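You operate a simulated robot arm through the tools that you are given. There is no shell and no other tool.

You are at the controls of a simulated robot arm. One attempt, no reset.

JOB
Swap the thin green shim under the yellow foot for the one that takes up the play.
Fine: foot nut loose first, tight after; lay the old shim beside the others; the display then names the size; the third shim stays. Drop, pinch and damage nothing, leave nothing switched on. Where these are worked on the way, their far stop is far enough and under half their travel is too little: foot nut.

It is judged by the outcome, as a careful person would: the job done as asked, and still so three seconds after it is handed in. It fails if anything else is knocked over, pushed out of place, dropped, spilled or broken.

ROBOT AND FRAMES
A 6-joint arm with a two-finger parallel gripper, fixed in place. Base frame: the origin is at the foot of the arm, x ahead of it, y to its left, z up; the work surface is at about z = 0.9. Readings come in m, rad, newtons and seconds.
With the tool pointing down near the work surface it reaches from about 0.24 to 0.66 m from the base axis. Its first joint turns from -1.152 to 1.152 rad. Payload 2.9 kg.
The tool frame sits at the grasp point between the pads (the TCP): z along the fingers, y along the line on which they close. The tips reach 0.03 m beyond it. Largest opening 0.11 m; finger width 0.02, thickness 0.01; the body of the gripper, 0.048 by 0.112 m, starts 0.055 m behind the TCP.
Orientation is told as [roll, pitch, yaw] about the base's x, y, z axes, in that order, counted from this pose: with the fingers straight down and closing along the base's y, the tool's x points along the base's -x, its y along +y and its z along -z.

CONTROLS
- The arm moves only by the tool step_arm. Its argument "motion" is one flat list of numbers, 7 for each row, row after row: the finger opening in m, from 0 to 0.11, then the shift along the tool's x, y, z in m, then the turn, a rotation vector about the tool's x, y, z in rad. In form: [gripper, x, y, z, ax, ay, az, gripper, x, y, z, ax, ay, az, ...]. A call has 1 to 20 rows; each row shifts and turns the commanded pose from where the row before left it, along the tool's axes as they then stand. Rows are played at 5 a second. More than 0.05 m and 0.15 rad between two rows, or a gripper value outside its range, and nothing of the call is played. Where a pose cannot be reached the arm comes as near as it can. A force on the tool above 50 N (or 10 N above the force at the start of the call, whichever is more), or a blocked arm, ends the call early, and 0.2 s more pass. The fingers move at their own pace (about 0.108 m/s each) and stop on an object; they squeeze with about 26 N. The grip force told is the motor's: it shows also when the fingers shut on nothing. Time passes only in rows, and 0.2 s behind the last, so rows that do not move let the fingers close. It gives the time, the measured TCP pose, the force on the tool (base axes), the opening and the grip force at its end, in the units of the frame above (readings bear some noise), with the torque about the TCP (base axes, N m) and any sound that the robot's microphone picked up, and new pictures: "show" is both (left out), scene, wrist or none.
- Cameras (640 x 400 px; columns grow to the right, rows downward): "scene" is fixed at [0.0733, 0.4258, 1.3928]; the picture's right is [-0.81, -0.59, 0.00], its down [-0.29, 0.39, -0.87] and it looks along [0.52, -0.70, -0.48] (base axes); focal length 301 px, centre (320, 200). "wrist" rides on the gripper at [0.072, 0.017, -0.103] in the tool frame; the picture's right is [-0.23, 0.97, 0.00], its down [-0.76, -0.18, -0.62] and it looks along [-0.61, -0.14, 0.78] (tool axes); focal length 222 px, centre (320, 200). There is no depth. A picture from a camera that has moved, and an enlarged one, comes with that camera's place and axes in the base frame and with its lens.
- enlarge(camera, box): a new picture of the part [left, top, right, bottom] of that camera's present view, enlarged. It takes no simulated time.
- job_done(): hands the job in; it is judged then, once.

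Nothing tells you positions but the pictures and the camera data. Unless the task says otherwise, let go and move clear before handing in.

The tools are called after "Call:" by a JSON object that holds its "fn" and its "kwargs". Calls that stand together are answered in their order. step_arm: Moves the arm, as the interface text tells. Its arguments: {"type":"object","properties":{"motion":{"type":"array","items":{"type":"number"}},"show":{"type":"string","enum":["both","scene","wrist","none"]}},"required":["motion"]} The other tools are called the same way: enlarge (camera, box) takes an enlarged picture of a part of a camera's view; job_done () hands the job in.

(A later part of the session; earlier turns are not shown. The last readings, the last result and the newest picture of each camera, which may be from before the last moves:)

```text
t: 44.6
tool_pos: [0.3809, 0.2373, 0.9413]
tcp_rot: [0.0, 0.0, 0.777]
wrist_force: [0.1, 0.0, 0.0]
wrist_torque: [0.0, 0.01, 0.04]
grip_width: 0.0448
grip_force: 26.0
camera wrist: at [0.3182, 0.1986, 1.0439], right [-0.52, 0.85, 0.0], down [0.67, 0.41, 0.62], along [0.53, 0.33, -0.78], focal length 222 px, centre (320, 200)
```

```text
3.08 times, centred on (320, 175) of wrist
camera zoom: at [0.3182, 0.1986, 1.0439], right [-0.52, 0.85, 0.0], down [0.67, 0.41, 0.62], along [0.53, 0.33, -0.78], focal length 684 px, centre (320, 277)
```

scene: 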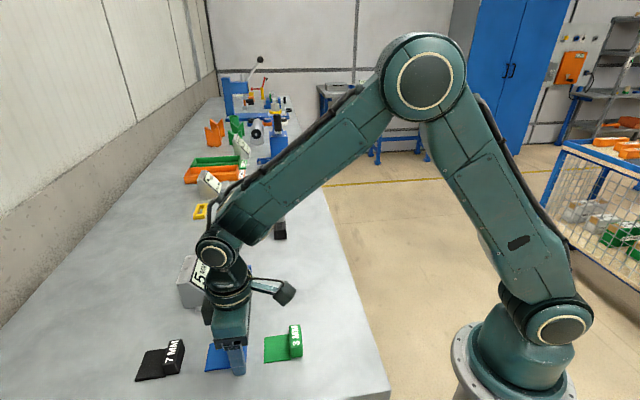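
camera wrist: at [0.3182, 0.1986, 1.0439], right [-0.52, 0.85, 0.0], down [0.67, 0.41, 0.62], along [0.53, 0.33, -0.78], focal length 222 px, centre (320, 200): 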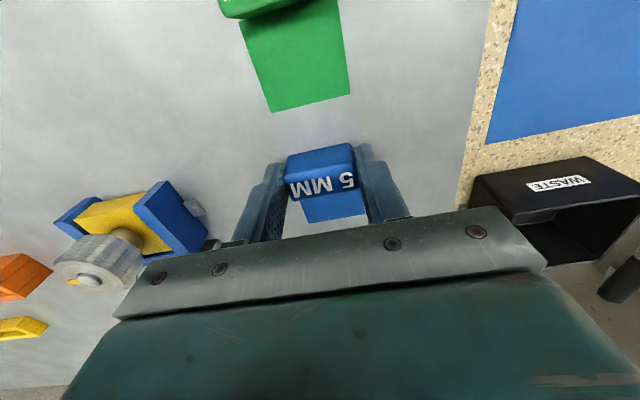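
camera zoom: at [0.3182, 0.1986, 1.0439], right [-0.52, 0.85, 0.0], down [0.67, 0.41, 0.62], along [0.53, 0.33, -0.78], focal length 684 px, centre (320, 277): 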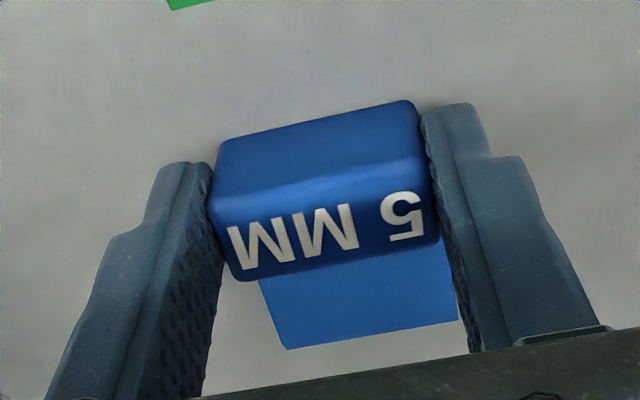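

The blue shim is held exactly as the green one was. I'll lift it, carry it round to the front of the fixture on the same line the green shim came out, and check alignment.

Call:
{"fn": "step_arm", "kwargs": {"motion": [0.03, 0, 0, -0.03, 0, 0, 0, 0.03, 0, 0, -0.03, 0, 0, 0, 0.03, 0.0314, -0.0268, 0, 0, 0, 0, 0.03, 0.0315, -0.03, 0, 0, 0, 0, 0.03, 0.0315, -0.03, 0, 0, 0, 0, 0.03, 0, -0.035, 0, 0, 0, 0, 0.03, 0, -0.035, 0, 0, 0, 0, 0.03, 0, 0, 0, 0, 0, 0], "show": "both"}}

Call:
{"fn": "enlarge", "kwargs": {"camera": "scene", "box": [170, 220, 330, 320]}}

```text
t: 46.4
tool_pos: [0.4244, 0.0591, 1.0015]
tcp_rot: [0.001, 0.0, 0.78]
wrist_force: [0.1, 0.5, -0.9]
wrist_torque: [0.01, 0.01, 0.02]
grip_width: 0.0448
grip_force: 25.9
camera wrist: at [0.3617, 0.0203, 1.1033], right [-0.52, 0.85, 0.0], down [0.67, 0.41, 0.62], along [0.53, 0.33, -0.78], focal length 222 px, centre (320, 200)
```

scene: 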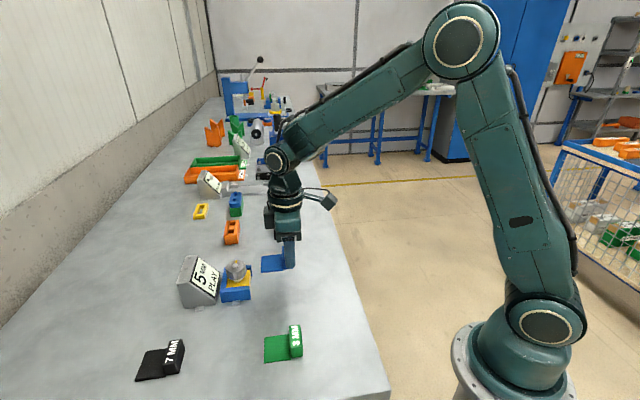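
wrist: 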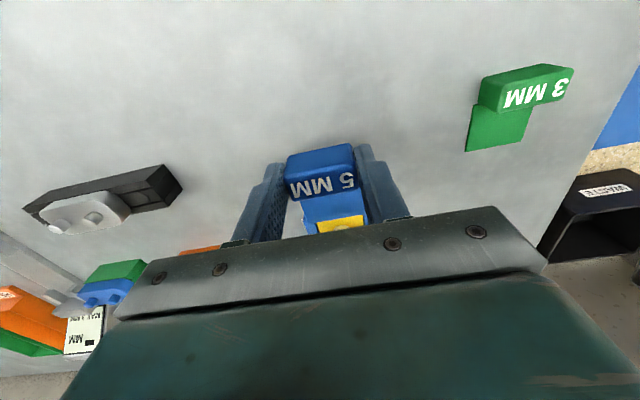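

```text
4.00 times, centred on (250, 270) of scene
camera zoom: at [0.0734, 0.4258, 1.3928], right [-0.81, -0.59, 0.0], down [-0.29, 0.39, -0.87], along [0.52, -0.7, -0.48], focal length 1202 px, centre (600, -80)
```

zoom: 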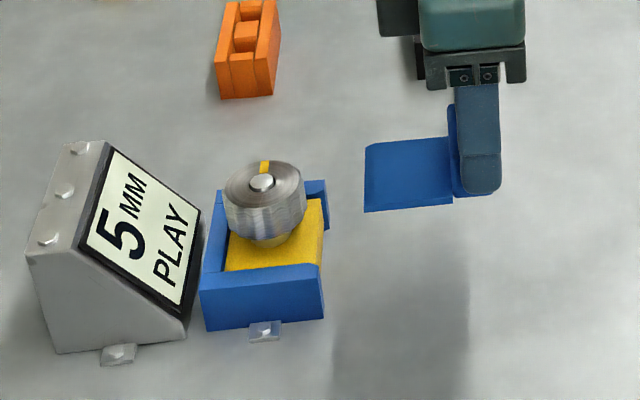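

Clear of everything. I'll lower to about 1 mm above the table in front of the slot and inspect.

Call:
{"fn": "step_arm", "kwargs": {"motion": [0.03, 0, 0, 0.02, 0, 0, 0, 0.03, 0, 0, 0.02, 0, 0, 0, 0.03, 0, 0, 0.015, 0, 0, 0, 0.03, 0, 0, 0.004, 0, 0, 0, 0.03, 0, 0, 0, 0, 0, 0], "show": "both"}}

Call:
{"fn": "enlarge", "kwargs": {"camera": "scene", "box": [210, 250, 310, 310]}}

Call:
{"fn": "enlarge", "kwargs": {"camera": "wrist", "box": [260, 140, 400, 240]}}

```text
t: 47.6
tool_pos: [0.4253, 0.0591, 0.9424]
tcp_rot: [-0.001, 0.0, 0.779]
wrist_force: [-0.6, 0.5, -0.5]
wrist_torque: [0.0, -0.01, 0.02]
grip_width: 0.0451
grip_force: 26.1
camera wrist: at [0.3621, 0.0207, 1.0443], right [-0.52, 0.85, 0.0], down [0.67, 0.41, 0.62], along [0.53, 0.33, -0.78], focal length 222 px, centre (320, 200)
```

scene: 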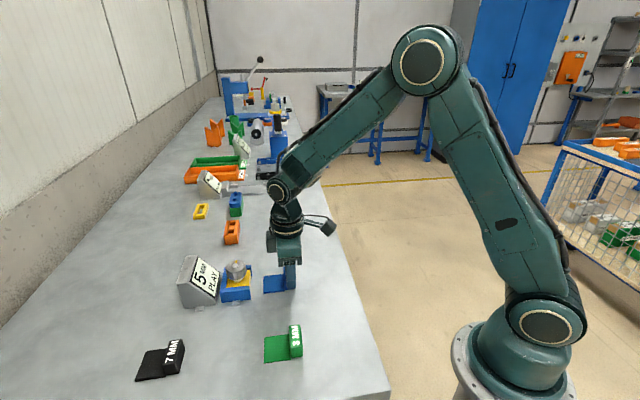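
wrist: 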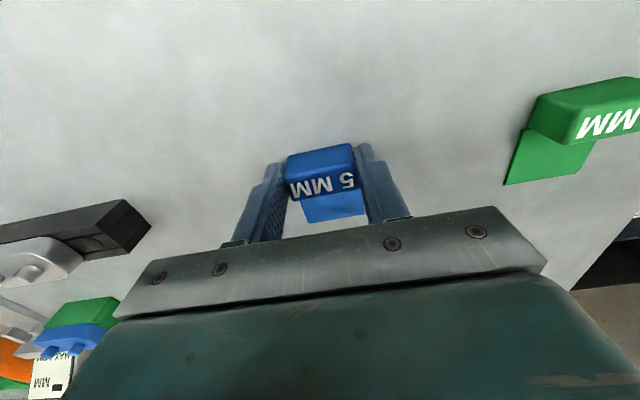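

```text
6.40 times, centred on (260, 280) of scene
camera zoom: at [0.0733, 0.4258, 1.3928], right [-0.81, -0.59, 0.0], down [-0.29, 0.39, -0.87], along [0.52, -0.7, -0.48], focal length 1924 px, centre (704, -312)
```

zoom: 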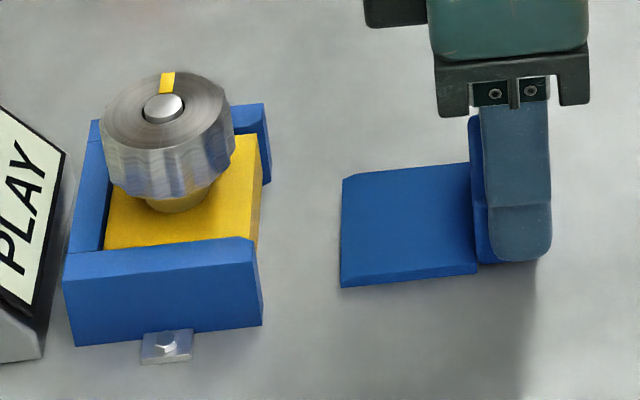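

```text
4.00 times, centred on (330, 190) of wrist
camera zoom: at [0.3621, 0.0207, 1.0443], right [-0.52, 0.85, 0.0], down [0.67, 0.41, 0.62], along [0.53, 0.33, -0.78], focal length 888 px, centre (280, 240)
```

zoom: 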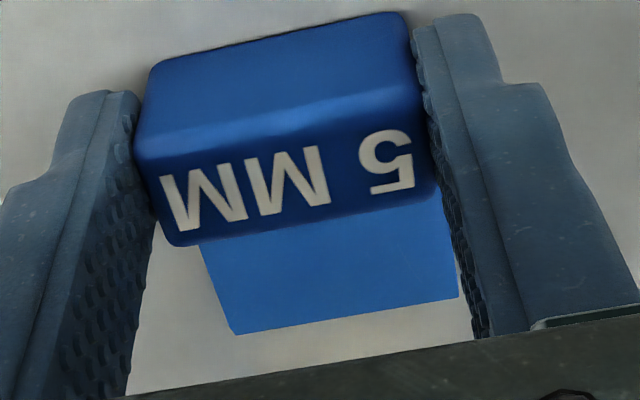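

The shim is lined up with the slot at table level. I'll approach to just short of the housing first, then feed it in slowly while watching the forces.

Call:
{"fn": "step_arm", "kwargs": {"motion": [0.03, -0.01, 0, 0.0007, 0, 0, 0, 0.03, -0.01, 0, 0, 0, 0, 0, 0.03, -0.004, 0, 0, 0, 0, 0, 0.03, -0.004, 0, 0, 0, 0, 0, 0.03, -0.004, 0, 0, 0, 0, 0], "show": "both"}}

Call:
{"fn": "enlarge", "kwargs": {"camera": "scene", "box": [210, 250, 310, 310]}}

```text
t: 48.8
tool_pos: [0.449, 0.0806, 0.9421]
tcp_rot: [0.001, -0.001, 0.778]
wrist_force: [-0.5, 0.3, -0.7]
wrist_torque: [-0.01, -0.01, -0.02]
grip_width: 0.0448
grip_force: 26.7
camera wrist: at [0.3857, 0.0419, 1.0449], right [-0.52, 0.85, 0.0], down [0.67, 0.41, 0.62], along [0.53, 0.33, -0.78], focal length 222 px, centre (320, 200)
```

scene: 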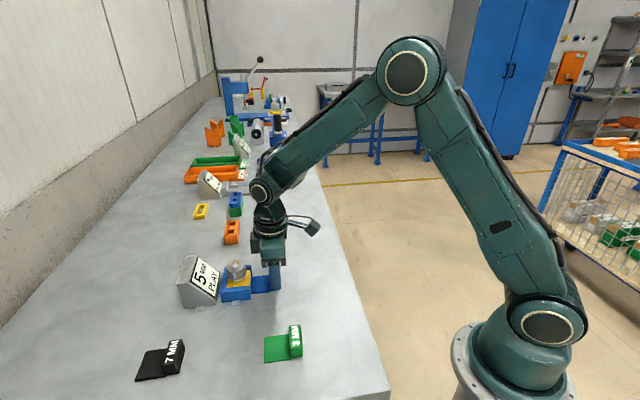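
wrist: 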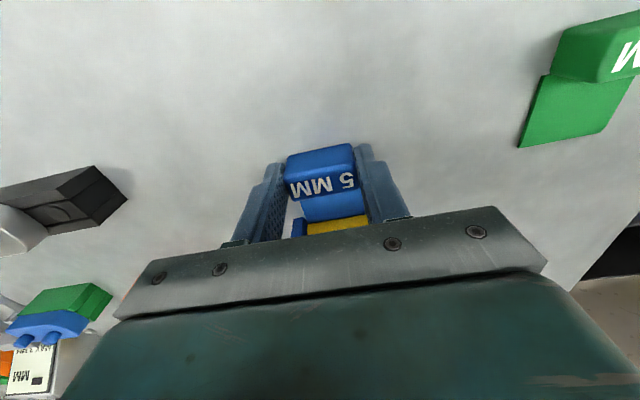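

```text
6.40 times, centred on (260, 280) of scene
camera zoom: at [0.0733, 0.4258, 1.3927], right [-0.81, -0.59, 0.0], down [-0.29, 0.39, -0.87], along [0.52, -0.7, -0.48], focal length 1924 px, centre (704, -312)
```

zoom: 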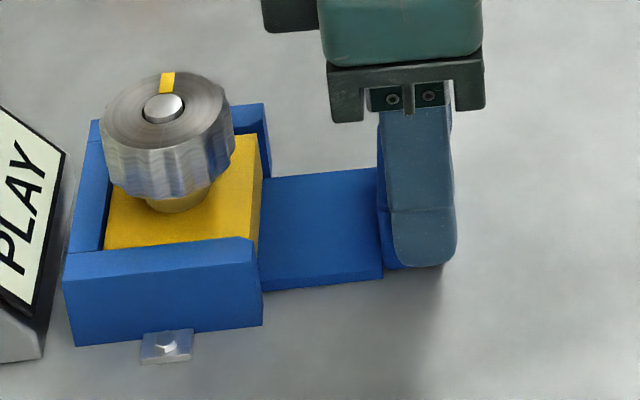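

The leading edge is entering the slot with no resistance. I'll keep feeding slowly.

Call:
{"fn": "step_arm", "kwargs": {"motion": [0.03, -0.004, 0, 0, 0, 0, 0, 0.03, -0.004, 0, 0, 0, 0, 0, 0.03, -0.004, 0, 0, 0, 0, 0], "show": "scene"}}

Call:
{"fn": "enlarge", "kwargs": {"camera": "scene", "box": [180, 240, 300, 310]}}

```text
t: 49.6
tool_pos: [0.457, 0.0907, 0.9428]
tcp_rot: [0.001, 0.002, 0.779]
wrist_force: [-1.5, -0.8, -2.5]
wrist_torque: [-0.14, 0.12, 0.02]
grip_width: 0.0453
grip_force: 25.8
```

scene: 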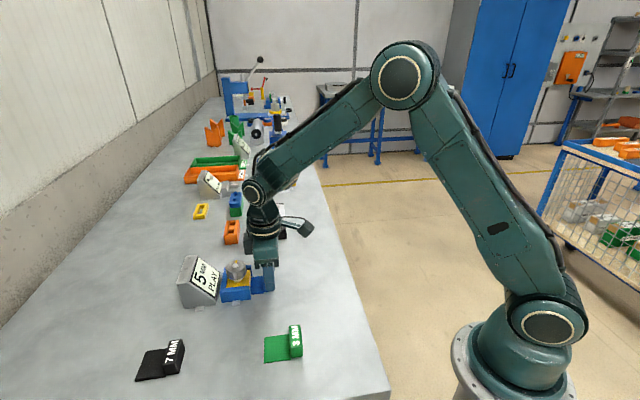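

```text
5.33 times, centred on (240, 275) of scene
camera zoom: at [0.0734, 0.4258, 1.3928], right [-0.81, -0.59, 0.0], down [-0.29, 0.39, -0.87], along [0.52, -0.7, -0.48], focal length 1603 px, centre (747, -200)
```

zoom: 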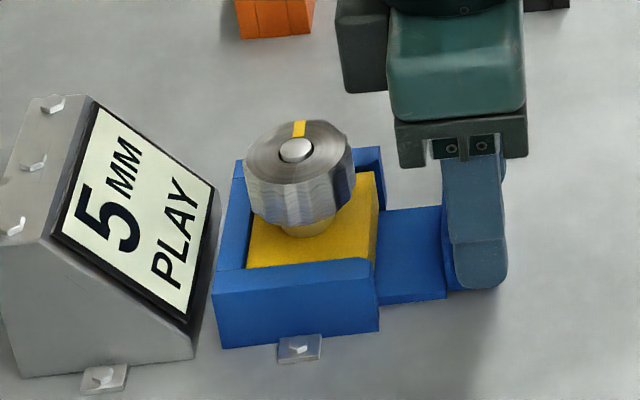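

It's going in with only 1–2 N of drag. I'll continue.

Call:
{"fn": "step_arm", "kwargs": {"motion": [0.03, -0.004, 0, 0, 0, 0, 0, 0.03, -0.004, 0, 0, 0, 0, 0, 0.03, -0.004, 0, 0, 0, 0, 0], "show": "scene"}}

Call:
{"fn": "enlarge", "kwargs": {"camera": "scene", "box": [180, 240, 300, 310]}}

```text
t: 50.4
tool_pos: [0.4654, 0.0985, 0.9433]
tcp_rot: [0.001, 0.0, 0.778]
wrist_force: [-1.2, -0.6, -3.0]
wrist_torque: [-0.14, 0.18, -0.06]
grip_width: 0.0449
grip_force: 26.2
```

scene: 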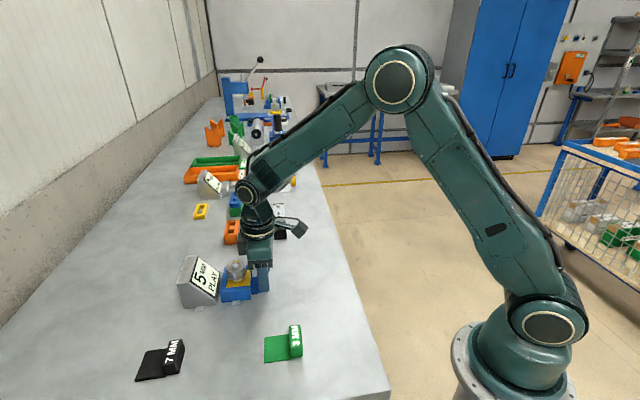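

```text
5.33 times, centred on (240, 275) of scene
camera zoom: at [0.0734, 0.4258, 1.3928], right [-0.81, -0.59, 0.0], down [-0.29, 0.39, -0.87], along [0.52, -0.7, -0.48], focal length 1603 px, centre (747, -200)
```

zoom: 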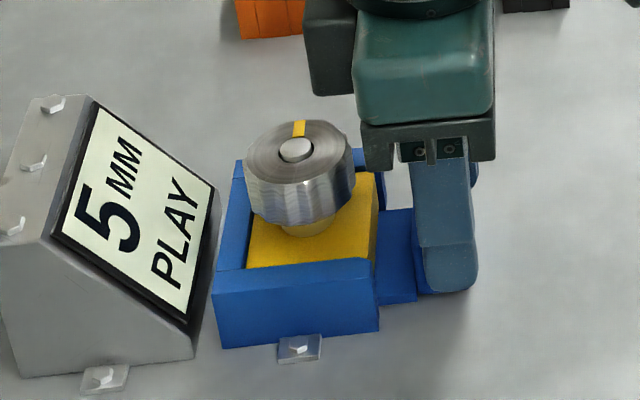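

Still smooth. I'll continue toward the seated depth.

Call:
{"fn": "step_arm", "kwargs": {"motion": [0.03, -0.004, 0, 0, 0, 0, 0, 0.03, -0.004, 0, 0, 0, 0, 0, 0.03, -0.003, 0, 0, 0, 0, 0, 0.03, -0.002, 0, 0, 0, 0, 0], "show": "both"}}

Call:
{"fn": "enlarge", "kwargs": {"camera": "scene", "box": [180, 240, 300, 310]}}

Call:
{"fn": "enlarge", "kwargs": {"camera": "wrist", "box": [240, 110, 400, 240]}}

```text
t: 51.4
tool_pos: [0.4759, 0.1083, 0.9413]
tcp_rot: [-0.001, -0.001, 0.778]
wrist_force: [-0.1, -1.3, -0.9]
wrist_torque: [-0.04, 0.07, 0.0]
grip_width: 0.045
grip_force: 26.0
camera wrist: at [0.412, 0.0692, 1.0447], right [-0.52, 0.85, 0.0], down [0.67, 0.41, 0.62], along [0.53, 0.33, -0.78], focal length 222 px, centre (320, 200)
```

scene: 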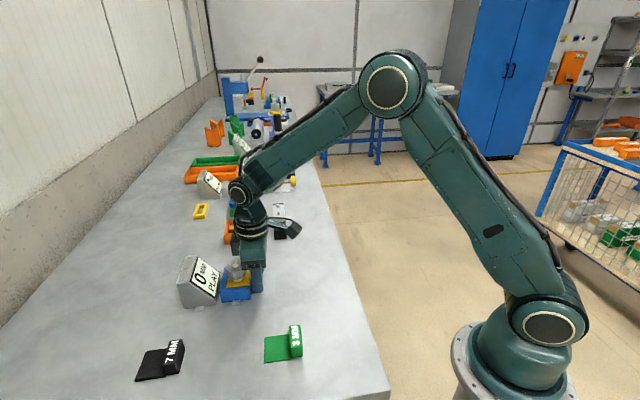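
wrist: 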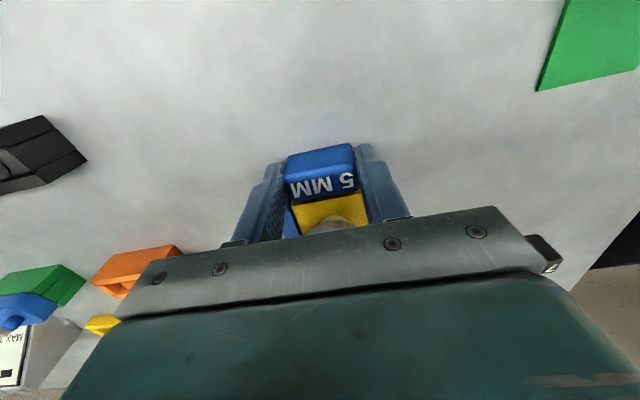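

```text
5.33 times, centred on (240, 275) of scene
camera zoom: at [0.0733, 0.4258, 1.3928], right [-0.81, -0.59, 0.0], down [-0.29, 0.39, -0.87], along [0.52, -0.7, -0.48], focal length 1603 px, centre (747, -200)
```

zoom: 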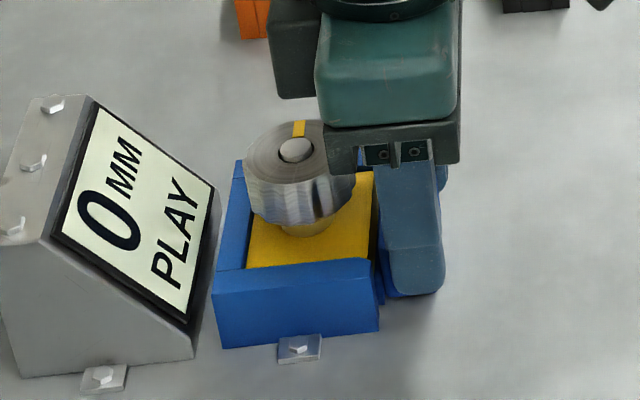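

```text
3.08 times, centred on (320, 175) of wrist
camera zoom: at [0.412, 0.0692, 1.0447], right [-0.52, 0.85, 0.0], down [0.67, 0.41, 0.62], along [0.53, 0.33, -0.78], focal length 684 px, centre (320, 277)
```

zoom: 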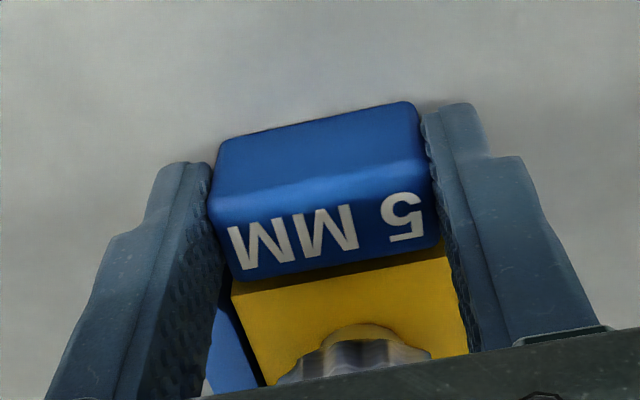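

The display now reads "0 MM PLAY". It is about 3 mm short of where the green shim sat, so I'll push the rest in 1 mm steps.

Call:
{"fn": "step_arm", "kwargs": {"motion": [0.03, -0.001, 0, 0, 0, 0, 0, 0.03, -0.001, 0, 0, 0, 0, 0, 0.03, -0.001, 0, 0, 0, 0, 0, 0.03, 0, 0, 0, 0, 0, 0], "show": "wrist"}}

Call:
{"fn": "enlarge", "kwargs": {"camera": "wrist", "box": [240, 110, 400, 240]}}

Call:
{"fn": "enlarge", "kwargs": {"camera": "scene", "box": [180, 240, 300, 310]}}

```text
t: 52.4
tool_pos: [0.477, 0.1099, 0.9414]
tcp_rot: [0.0, -0.001, 0.779]
wrist_force: [-2.2, 0.5, -2.4]
wrist_torque: [-0.04, 0.12, 0.0]
grip_width: 0.0449
grip_force: 25.8
camera wrist: at [0.4138, 0.0708, 1.0447], right [-0.52, 0.85, 0.0], down [0.67, 0.41, 0.62], along [0.53, 0.33, -0.78], focal length 222 px, centre (320, 200)
```

wrist: 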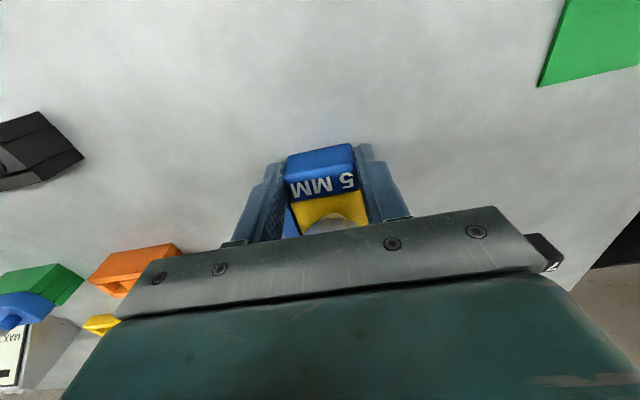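

```text
3.08 times, centred on (320, 175) of wrist
camera zoom: at [0.4138, 0.0708, 1.0447], right [-0.52, 0.85, 0.0], down [0.67, 0.41, 0.62], along [0.53, 0.33, -0.78], focal length 684 px, centre (320, 277)
```

zoom: 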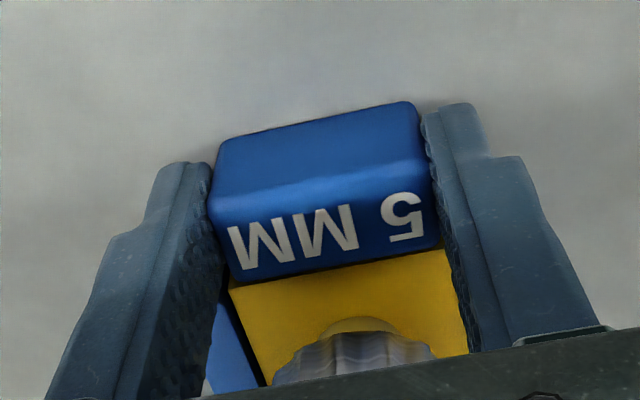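

```text
5.33 times, centred on (240, 275) of scene
camera zoom: at [0.0733, 0.4258, 1.3928], right [-0.81, -0.59, 0.0], down [-0.29, 0.39, -0.87], along [0.52, -0.7, -0.48], focal length 1603 px, centre (747, -200)
```

zoom: 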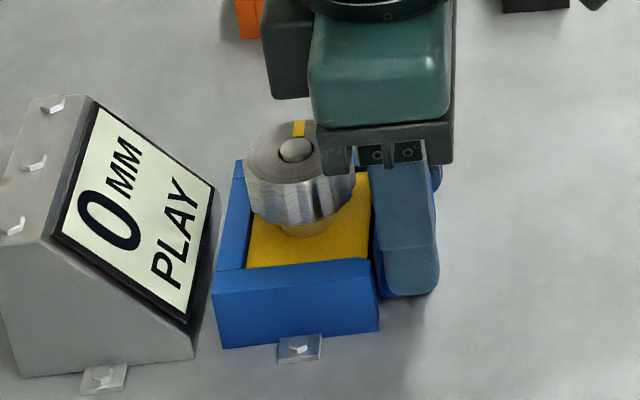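

The blue shim is now seated as deep as the green one was. I'll open the fingers and rise clear.

Call:
{"fn": "step_arm", "kwargs": {"motion": [0.03, 0, 0, 0.0003, 0, 0, 0, 0.07, 0, 0, 0, 0, 0, 0, 0.07, 0, 0, 0, 0, 0, 0, 0.07, 0, 0, -0.015, 0, 0, 0, 0.07, 0, 0, -0.035, 0, 0, 0, 0.07, 0, 0, -0.035, 0, 0, 0, 0.07, 0, 0, 0, 0, 0, 0], "show": "both"}}

Call:
{"fn": "enlarge", "kwargs": {"camera": "wrist", "box": [260, 80, 420, 210]}}

Call:
{"fn": "enlarge", "kwargs": {"camera": "scene", "box": [170, 235, 290, 310]}}

```text
t: 54.0
tool_pos: [0.4761, 0.11, 1.0264]
tcp_rot: [0.001, 0.0, 0.779]
wrist_force: [0.1, 0.1, -0.2]
wrist_torque: [0.0, -0.01, 0.03]
grip_width: 0.07
grip_force: 0.0
camera wrist: at [0.4136, 0.0706, 1.1293], right [-0.52, 0.85, 0.0], down [0.67, 0.41, 0.62], along [0.53, 0.33, -0.78], focal length 222 px, centre (320, 200)
```

scene: 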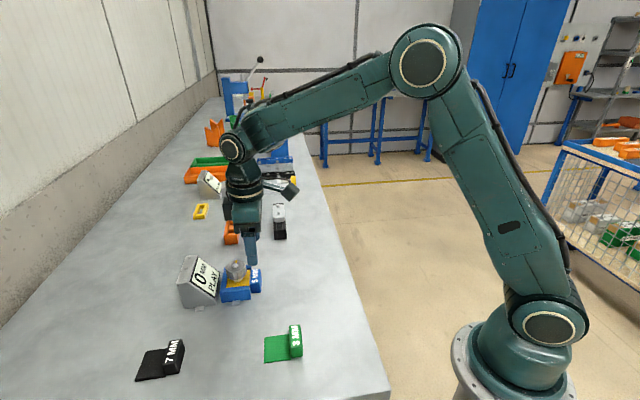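
wrist: 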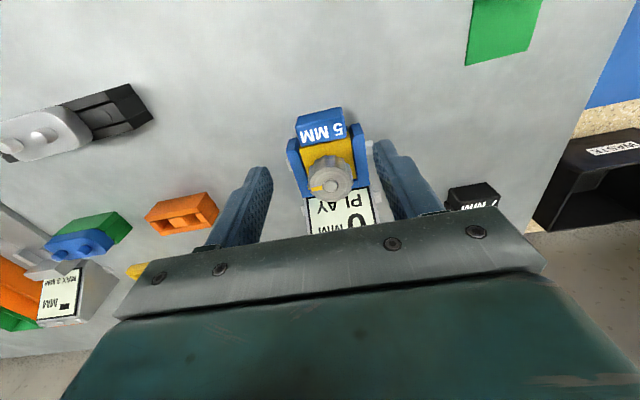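

```text
3.08 times, centred on (340, 145) of wrist
camera zoom: at [0.4136, 0.0706, 1.1293], right [-0.52, 0.85, 0.0], down [0.67, 0.41, 0.62], along [0.53, 0.33, -0.78], focal length 684 px, centre (258, 369)
```

zoom: 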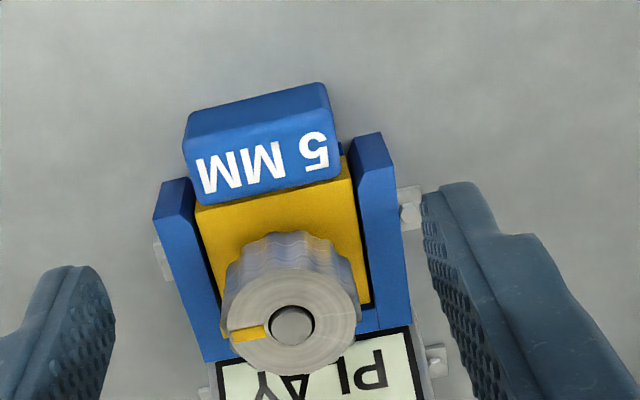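

```text
5.33 times, centred on (230, 272) of scene
camera zoom: at [0.0733, 0.4258, 1.3928], right [-0.81, -0.59, 0.0], down [-0.29, 0.39, -0.87], along [0.52, -0.7, -0.48], focal length 1603 px, centre (800, -187)
```

zoom: 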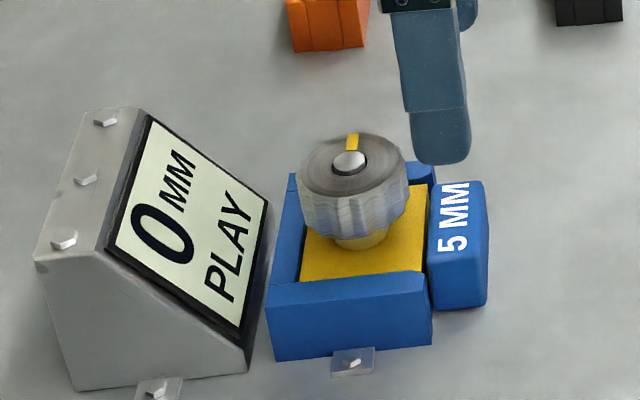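

The shim is seated and the display shows 0 mm play. Next I'll tighten the nut: move over it, rotate the gripper to high yaw, and turn clockwise.

Call:
{"fn": "step_arm", "kwargs": {"motion": [0.06, -0.022, 0, 0, 0, 0, 0, 0.06, -0.0217, -0.0003, 0, 0, 0, 0, 0.06, 0, 0, 0, 0, 0, -0.141, 0.06, 0, 0, 0, 0, 0, -0.141, 0.06, 0, 0, 0, 0, 0, -0.141, 0.06, 0, 0, 0, 0, 0, -0.141, 0.06, 0, 0, 0, 0, 0, -0.141, 0.06, 0, 0, 0, 0, 0, -0.141, 0.06, 0, 0, 0, 0, 0, -0.141, 0.06, 0, 0, 0, 0, 0, -0.141, 0.06, 0, 0, 0, 0, 0, -0.141, 0.06, 0, 0, 0, 0, 0, 0], "show": "wrist"}}

Call:
{"fn": "enlarge", "kwargs": {"camera": "wrist", "box": [240, 60, 400, 200]}}

```text
t: 56.6
tool_pos: [0.5081, 0.1402, 1.027]
tcp_rot: [0.0, -0.001, 2.05]
wrist_force: [0.3, 0.9, 0.5]
wrist_torque: [0.0, 0.01, 0.02]
grip_width: 0.06
grip_force: 0.1
camera wrist: at [0.5276, 0.0681, 1.1299], right [-0.97, -0.25, 0.0], down [-0.19, 0.76, 0.62], along [-0.15, 0.6, -0.78], focal length 222 px, centre (320, 200)
```

wrist: 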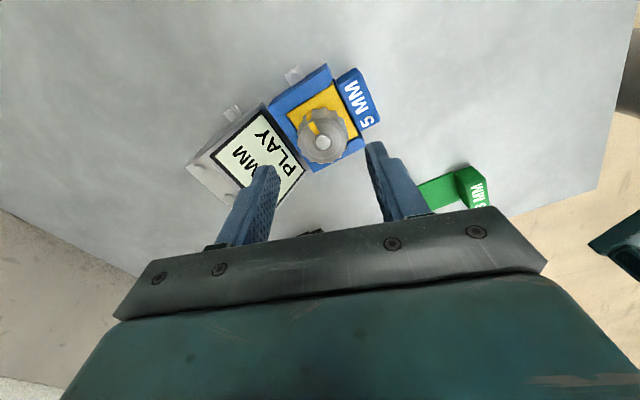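

```text
2.86 times, centred on (320, 130) of wrist
camera zoom: at [0.5276, 0.0681, 1.1299], right [-0.97, -0.25, 0.0], down [-0.19, 0.76, 0.62], along [-0.15, 0.6, -0.78], focal length 635 px, centre (320, 400)
```

zoom: 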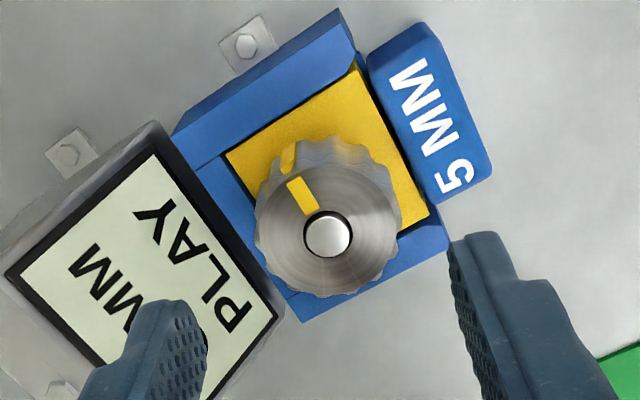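

I'll centre on the nut using this view and descend for the tightening grip.

Call:
{"fn": "step_arm", "kwargs": {"motion": [0.06, -0.002, 0.0015, 0.02, 0, 0, 0, 0.06, 0, 0, 0.02, 0, 0, 0, 0.06, 0, 0, 0.0155, 0, 0, 0, 0.06, 0, 0, 0, 0, 0, 0], "show": "wrist"}}

Call:
{"fn": "enlarge", "kwargs": {"camera": "wrist", "box": [240, 90, 400, 230]}}

Call:
{"fn": "enlarge", "kwargs": {"camera": "scene", "box": [170, 220, 290, 310]}}

```text
t: 57.6
tool_pos: [0.5068, 0.1428, 0.97]
tcp_rot: [0.001, 0.0, 2.049]
wrist_force: [0.3, 0.4, -0.1]
wrist_torque: [0.03, -0.01, 0.0]
grip_width: 0.06
grip_force: 0.0
camera wrist: at [0.5255, 0.0708, 1.0733], right [-0.97, -0.25, 0.0], down [-0.19, 0.76, 0.62], along [-0.15, 0.6, -0.78], focal length 222 px, centre (320, 200)
```

wrist: 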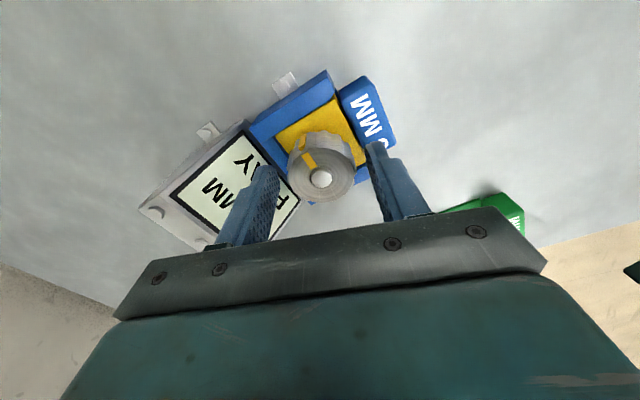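

```text
2.86 times, centred on (320, 160) of wrist
camera zoom: at [0.5255, 0.0708, 1.0733], right [-0.97, -0.25, 0.0], down [-0.19, 0.76, 0.62], along [-0.15, 0.6, -0.78], focal length 635 px, centre (320, 314)
```

zoom: 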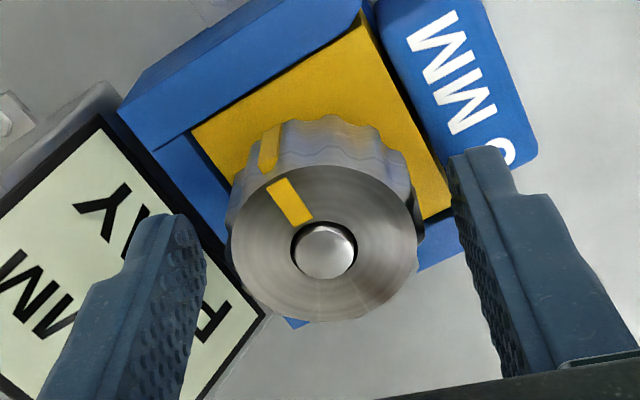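

```text
4.44 times, centred on (230, 265) of scene
camera zoom: at [0.0733, 0.4258, 1.3928], right [-0.81, -0.59, 0.0], down [-0.29, 0.39, -0.87], along [0.52, -0.7, -0.48], focal length 1336 px, centre (720, -89)
```

zoom: 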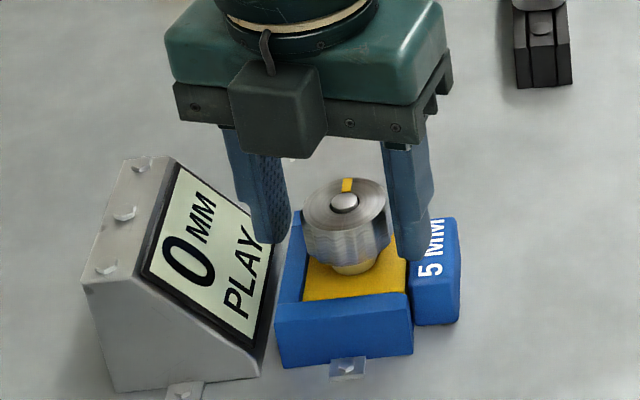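

Centred to about 1 mm. I'll close on the nut.

Call:
{"fn": "step_arm", "kwargs": {"motion": [0.06, 0.001, 0.0005, 0, 0, 0, 0, 0.03, 0, 0, 0, 0, 0, 0, 0.03, 0, 0, 0, 0, 0, 0, 0.03, 0, 0, 0, 0, 0, 0], "show": "none"}}

```text
t: 58.6
tool_pos: [0.5069, 0.1414, 0.9693]
tcp_rot: [0.001, 0.001, 2.049]
wrist_force: [-0.4, 1.9, -0.6]
wrist_torque: [0.06, -0.06, 0.0]
grip_width: 0.0409
grip_force: 45.3
```

The grip is nearly free of side load. I'll turn clockwise to tighten.

Call:
{"fn": "step_arm", "kwargs": {"motion": [0.03, 0, 0, 0, 0, 0, 0.08, 0.03, 0, 0, 0, 0, 0, 0.08, 0.03, 0, 0, 0, 0, 0, 0.08, 0.03, 0, 0, 0, 0, 0, 0.08, 0.03, 0, 0, 0, 0, 0, 0.08], "show": "wrist"}}

Call:
{"fn": "enlarge", "kwargs": {"camera": "wrist", "box": [240, 90, 400, 230]}}

```text
t: 59.8
tool_pos: [0.5074, 0.1405, 0.9706]
tcp_rot: [-0.002, -0.002, 1.646]
wrist_force: [13.2, 13.5, -9.8]
wrist_torque: [0.84, 0.16, 0.06]
grip_width: 0.0408
grip_force: 45.5
camera wrist: at [0.4955, 0.0667, 1.0738], right [-0.99, 0.15, 0.0], down [0.12, 0.77, 0.62], along [0.1, 0.62, -0.78], focal length 222 px, centre (320, 200)
```

wrist: 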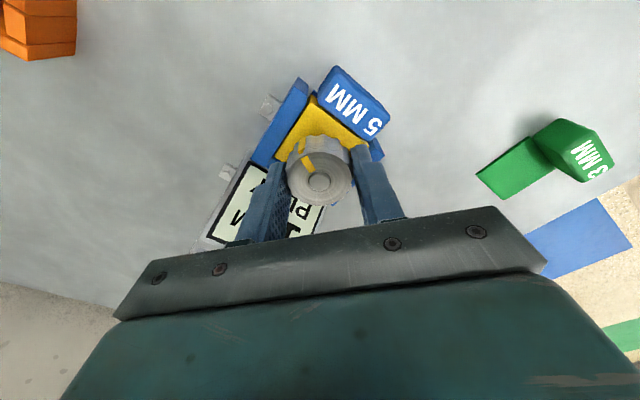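

```text
2.86 times, centred on (320, 160) of wrist
camera zoom: at [0.4955, 0.0667, 1.0738], right [-0.99, 0.15, 0.0], down [0.12, 0.77, 0.62], along [0.1, 0.62, -0.78], focal length 635 px, centre (320, 314)
```

zoom: 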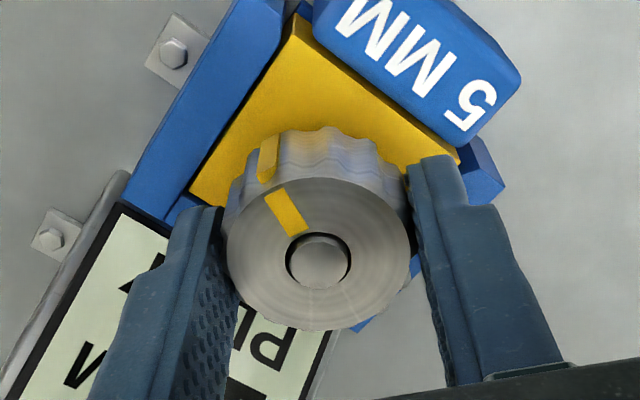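

The nut follows the gripper. I'll relieve the side load and continue clockwise.

Call:
{"fn": "step_arm", "kwargs": {"motion": [0.03, -0.0013, -0.0015, 0.0005, 0, 0, 0, 0.03, 0, 0, 0, 0, 0, 0.08, 0.03, 0, 0, 0, 0, 0, 0.08, 0.03, 0, 0, 0, 0, 0, 0.08, 0.03, 0, 0, 0, 0, 0, 0.08, 0.03, 0, 0, 0, 0, 0, 0.08], "show": "wrist"}}

Call:
{"fn": "enlarge", "kwargs": {"camera": "wrist", "box": [240, 90, 400, 230]}}

```text
t: 61.2
tool_pos: [0.5069, 0.1394, 0.97]
tcp_rot: [-0.001, 0.002, 1.244]
wrist_force: [-1.7, -7.8, 1.5]
wrist_torque: [0.3, 0.22, 0.01]
grip_width: 0.0409
grip_force: 45.3
camera wrist: at [0.4683, 0.0772, 1.0734], right [-0.85, 0.53, 0.0], down [0.41, 0.67, 0.62], along [0.33, 0.53, -0.78], focal length 222 px, centre (320, 200)
```

wrist: 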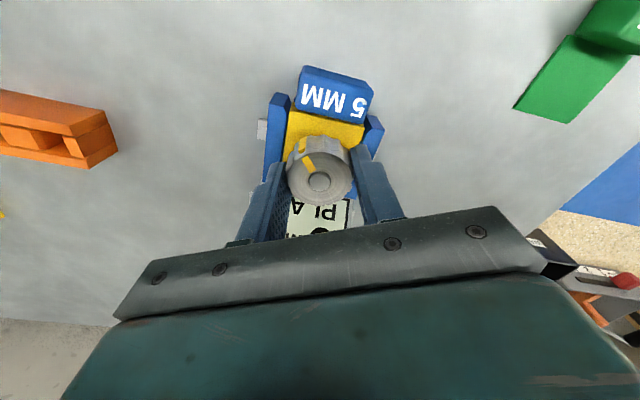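

```text
2.86 times, centred on (320, 160) of wrist
camera zoom: at [0.4683, 0.0772, 1.0734], right [-0.85, 0.53, 0.0], down [0.41, 0.67, 0.62], along [0.33, 0.53, -0.78], focal length 635 px, centre (320, 314)
```

zoom: 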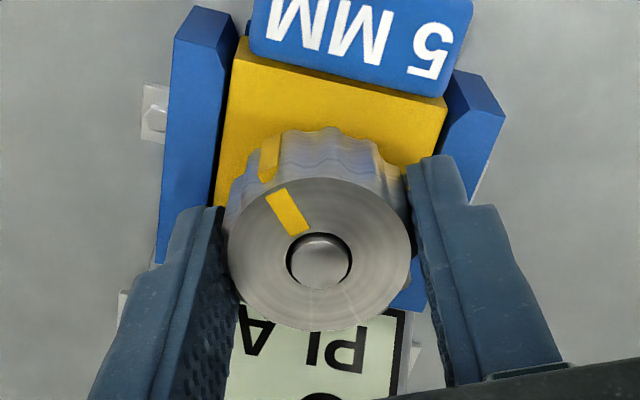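

Turned about 0.8 rad clockwise. I'll continue.

Call:
{"fn": "step_arm", "kwargs": {"motion": [0.03, 0.0008, 0, 0, 0, 0, 0, 0.03, 0, 0, 0, 0, 0, 0.08, 0.03, 0, 0, 0, 0, 0, 0.08, 0.03, 0, 0, 0, 0, 0, 0.08, 0.03, 0, 0, 0, 0, 0, 0.08, 0.03, 0, 0, 0, 0, 0, 0.08], "show": "none"}}

```text
t: 62.6
tool_pos: [0.5077, 0.1391, 0.9703]
tcp_rot: [0.0, -0.002, 0.85]
wrist_force: [4.0, 2.0, -5.1]
wrist_torque: [0.55, -0.52, 0.0]
grip_width: 0.0405
grip_force: 45.1
```

Turned about 1.2 rad with low forces. I'll keep going.

Call:
{"fn": "step_arm", "kwargs": {"motion": [0.03, -0.0003, 0, 0, 0, 0, 0.08, 0.03, 0, 0, 0, 0, 0, 0.08, 0.03, 0, 0, 0, 0, 0, 0.08, 0.03, 0, 0, 0, 0, 0, 0.08, 0.03, 0, 0, 0, 0, 0, 0.08], "show": "wrist"}}

Call:
{"fn": "enlarge", "kwargs": {"camera": "wrist", "box": [240, 90, 400, 230]}}

```text
t: 63.8
tool_pos: [0.5094, 0.1397, 0.9695]
tcp_rot: [0.0, 0.0, 0.447]
wrist_force: [9.7, -7.1, -1.4]
wrist_torque: [-0.69, 0.87, 0.03]
grip_width: 0.0409
grip_force: 44.9
camera wrist: at [0.4352, 0.1239, 1.0733], right [-0.21, 0.98, 0.0], down [0.76, 0.17, 0.62], along [0.61, 0.13, -0.78], focal length 222 px, centre (320, 200)
```

wrist: 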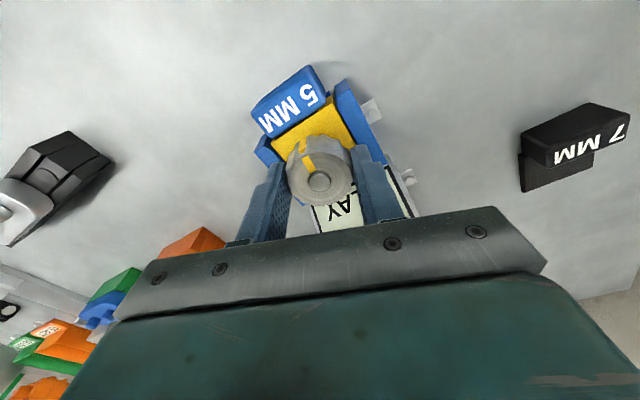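

```text
2.86 times, centred on (320, 160) of wrist
camera zoom: at [0.4352, 0.1239, 1.0733], right [-0.21, 0.98, 0.0], down [0.76, 0.17, 0.62], along [0.61, 0.13, -0.78], focal length 635 px, centre (320, 314)
```

zoom: 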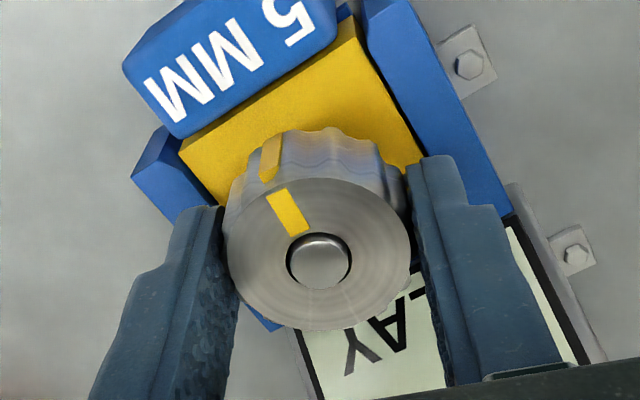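

Turned about 1.6 rad. I'll recentre slightly and continue.

Call:
{"fn": "step_arm", "kwargs": {"motion": [0.03, -0.0006, -0.001, 0, 0, 0, 0.04, 0.03, 0, 0, 0, 0, 0, 0.08, 0.03, 0, 0, 0, 0, 0, 0.08, 0.03, 0, 0, 0, 0, 0, 0.08, 0.03, 0, 0, 0, 0, 0, 0.08, 0.03, 0, 0, 0, 0, 0, 0.08], "show": "none"}}

```text
t: 65.2
tool_pos: [0.5077, 0.1382, 0.9687]
tcp_rot: [-0.001, -0.001, 0.008]
wrist_force: [-4.0, -12.8, 4.2]
wrist_torque: [0.05, -0.6, 0.01]
grip_width: 0.0407
grip_force: 45.2
```

Turned about 2.04 rad. I'll continue to the end of this bite.

Call:
{"fn": "step_arm", "kwargs": {"motion": [0.03, 0.0004, -0.0012, 0, 0, 0, 0.04, 0.03, 0, 0, 0, 0, 0, 0.08, 0.03, 0, 0, 0, 0, 0, 0.08, 0.03, 0, 0, 0, 0, 0, 0.08, 0.03, 0, 0, 0, 0, 0, 0.08, 0.03, 0, 0, 0, 0, 0, 0.08], "show": "wrist"}}

Call:
{"fn": "enlarge", "kwargs": {"camera": "wrist", "box": [240, 90, 400, 230]}}

```text
t: 66.6
tool_pos: [0.5072, 0.1392, 0.9709]
tcp_rot: [0.001, 0.001, -0.43]
wrist_force: [3.2, -4.2, -4.2]
wrist_torque: [0.13, 1.08, 0.02]
grip_width: 0.0406
grip_force: 45.5
camera wrist: at [0.4493, 0.1848, 1.073], right [0.61, 0.79, 0.0], down [0.62, -0.48, 0.62], along [0.49, -0.38, -0.78], focal length 222 px, centre (320, 200)
```

wrist: 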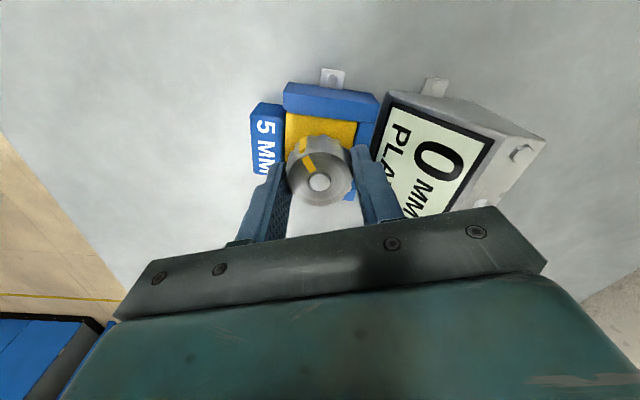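

```text
2.86 times, centred on (320, 160) of wrist
camera zoom: at [0.4493, 0.1848, 1.073], right [0.61, 0.79, 0.0], down [0.62, -0.48, 0.62], along [0.49, -0.38, -0.78], focal length 635 px, centre (320, 314)
```

zoom: 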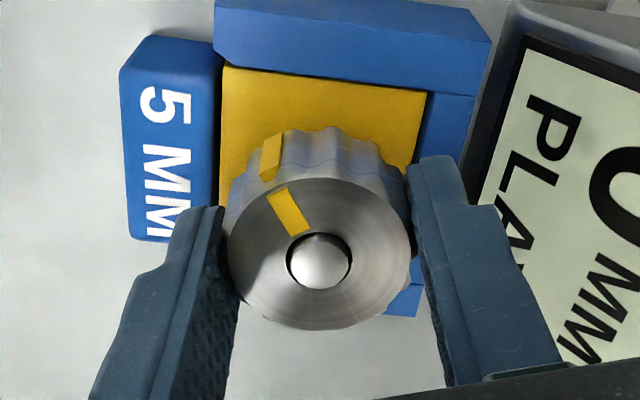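

About 2.48 rad is done, with roughly 2.2 rad left. I'll release, lift, rotate back to high yaw and take a second bite.

Call:
{"fn": "step_arm", "kwargs": {"motion": [0.06, 0, 0, 0, 0, 0, 0, 0.06, 0, 0, 0, 0, 0, 0, 0.06, 0, 0, -0.025, 0, 0, 0, 0.06, 0, 0, 0, 0, 0, -0.145, 0.06, 0, 0, 0, 0, 0, -0.145, 0.06, 0, 0, 0, 0, 0, -0.145, 0.06, 0, 0, 0, 0, 0, -0.145, 0.06, 0, 0, 0, 0, 0, -0.145, 0.06, 0, 0, 0, 0, 0, -0.145, 0.06, 0, 0, 0, 0, 0, -0.145, 0.06, 0, 0, 0, 0, 0, -0.145, 0.06, 0, 0, 0, 0, 0, -0.145, 0.06, 0, 0, 0, 0, 0, -0.145, 0.06, 0, 0, 0, 0, 0, -0.145, 0.06, 0, 0, 0, 0, 0, -0.145, 0.06, 0, 0, 0, 0, 0, -0.145, 0.06, 0, 0, 0, 0, 0, -0.145, 0.06, 0, 0, 0, 0, 0, -0.145, 0.06, 0, 0, 0, 0, 0, -0.145, 0.06, 0, 0, 0, 0, 0, -0.145], "show": "wrist"}}

Call:
{"fn": "enlarge", "kwargs": {"camera": "wrist", "box": [240, 90, 400, 230]}}

```text
t: 70.8
tool_pos: [0.5075, 0.1398, 0.9956]
tcp_rot: [0.001, 0.001, 2.037]
wrist_force: [-1.0, -0.5, -0.2]
wrist_torque: [-0.03, -0.01, 0.01]
grip_width: 0.0599
grip_force: 0.1
camera wrist: at [0.5255, 0.0669, 1.0991], right [-0.97, -0.24, 0.0], down [-0.19, 0.76, 0.62], along [-0.15, 0.61, -0.78], focal length 222 px, centre (320, 200)
```

wrist: 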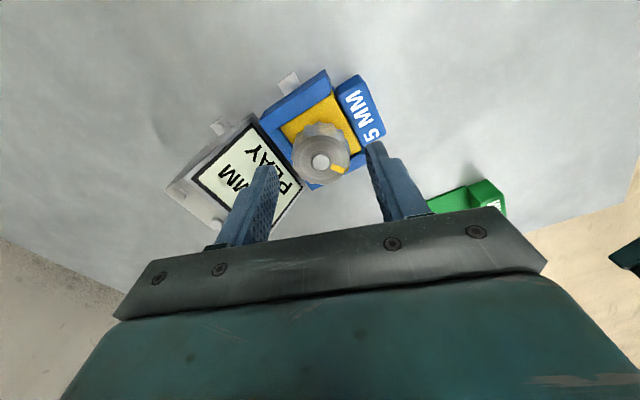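

```text
2.86 times, centred on (320, 160) of wrist
camera zoom: at [0.5255, 0.0669, 1.0991], right [-0.97, -0.24, 0.0], down [-0.19, 0.76, 0.62], along [-0.15, 0.61, -0.78], focal length 635 px, centre (320, 314)
```

zoom: 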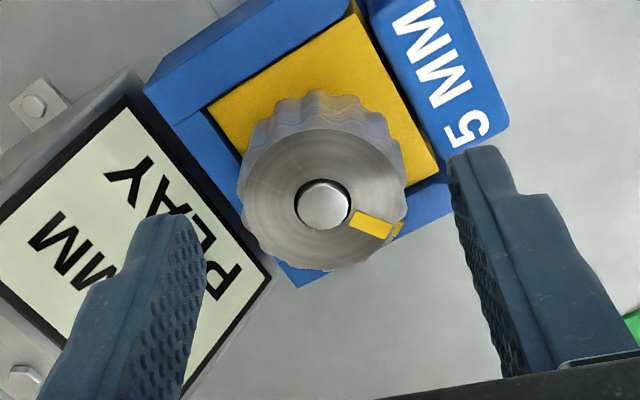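

I'll recentre, descend and grip again.

Call:
{"fn": "step_arm", "kwargs": {"motion": [0.06, -0.0013, 0.0003, 0.0125, 0, 0, 0, 0.06, 0, 0, 0.0125, 0, 0, 0, 0.06, 0, 0, 0, 0, 0, 0, 0.03, 0, 0, 0, 0, 0, 0, 0.03, 0, 0, 0, 0, 0, 0, 0.03, 0, 0, 0, 0, 0, 0], "show": "none"}}

```text
t: 72.2
tool_pos: [0.5071, 0.1394, 0.9706]
tcp_rot: [0.004, -0.001, 2.037]
wrist_force: [-7.7, -3.0, -1.4]
wrist_torque: [-0.06, -0.04, 0.01]
grip_width: 0.0415
grip_force: 45.0
```

Gripped. I'll continue tightening clockwise.

Call:
{"fn": "step_arm", "kwargs": {"motion": [0.03, 0, 0.001, 0, 0, 0, 0.04, 0.03, 0, 0, 0, 0, 0, 0.08, 0.03, 0, 0, 0, 0, 0, 0.08, 0.03, 0, 0, 0, 0, 0, 0.08, 0.03, 0, 0, 0, 0, 0, 0.08, 0.03, 0, 0, 0, 0, 0, 0.08], "show": "none"}}

```text
t: 73.6
tool_pos: [0.5069, 0.1404, 0.9709]
tcp_rot: [-0.003, 0.0, 1.595]
wrist_force: [12.1, 5.1, -6.2]
wrist_torque: [-0.69, -0.33, 0.03]
grip_width: 0.0415
grip_force: 44.9
```

Call:
{"fn": "step_arm", "kwargs": {"motion": [0.03, -0.0005, -0.0012, 0, 0, 0, 0.04, 0.03, 0, 0, 0, 0, 0, 0.08, 0.03, 0, 0, 0, 0, 0, 0.08, 0.03, 0, 0, 0, 0, 0, 0.08, 0.03, 0, 0, 0, 0, 0, 0.08, 0.03, 0, 0, 0, 0, 0, 0.08], "show": "wrist"}}

Call:
{"fn": "enlarge", "kwargs": {"camera": "wrist", "box": [240, 90, 400, 230]}}

```text
t: 75.0
tool_pos: [0.5071, 0.1391, 0.9702]
tcp_rot: [-0.001, 0.0, 1.156]
wrist_force: [7.8, 0.9, -1.0]
wrist_torque: [-0.43, 0.13, 0.01]
grip_width: 0.0416
grip_force: 45.3
camera wrist: at [0.4625, 0.0802, 1.0735], right [-0.8, 0.6, 0.0], down [0.47, 0.63, 0.62], along [0.38, 0.5, -0.78], focal length 222 px, centre (320, 200)
```

wrist: 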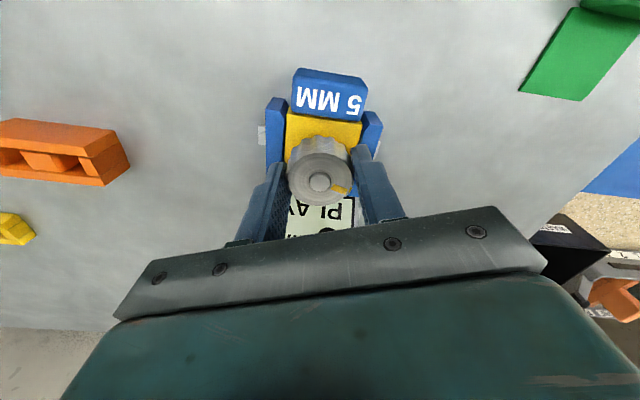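

```text
2.86 times, centred on (320, 160) of wrist
camera zoom: at [0.4625, 0.0802, 1.0735], right [-0.8, 0.6, 0.0], down [0.47, 0.63, 0.62], along [0.38, 0.5, -0.78], focal length 635 px, centre (320, 314)
```

zoom: 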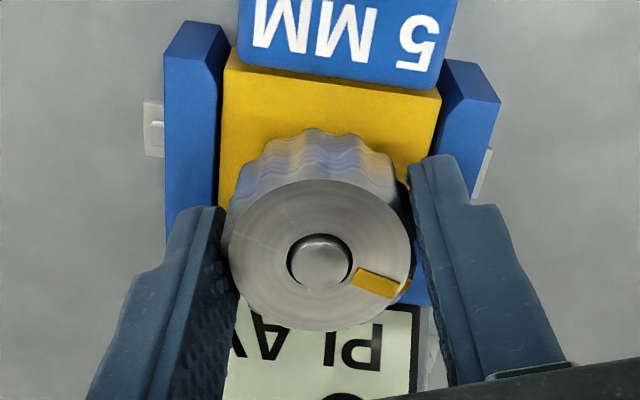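

The marker has about 1.35 rad left to reach its original tight position facing the display. I'll continue.

Call:
{"fn": "step_arm", "kwargs": {"motion": [0.03, -0.0004, -0.0007, 0, 0, 0, 0.04, 0.03, 0, 0, 0, 0, 0, 0.08, 0.03, 0, 0, 0, 0, 0, 0.08, 0.03, 0, 0, 0, 0, 0, 0.08, 0.03, 0, 0, 0, 0, 0, 0.08, 0.03, 0, 0, 0, 0, 0, 0.08], "show": "none"}}

```text
t: 76.4
tool_pos: [0.509, 0.1394, 0.9694]
tcp_rot: [0.001, 0.004, 0.717]
wrist_force: [-5.4, -7.3, 3.1]
wrist_torque: [-0.66, 1.21, 0.02]
grip_width: 0.0416
grip_force: 45.1
```

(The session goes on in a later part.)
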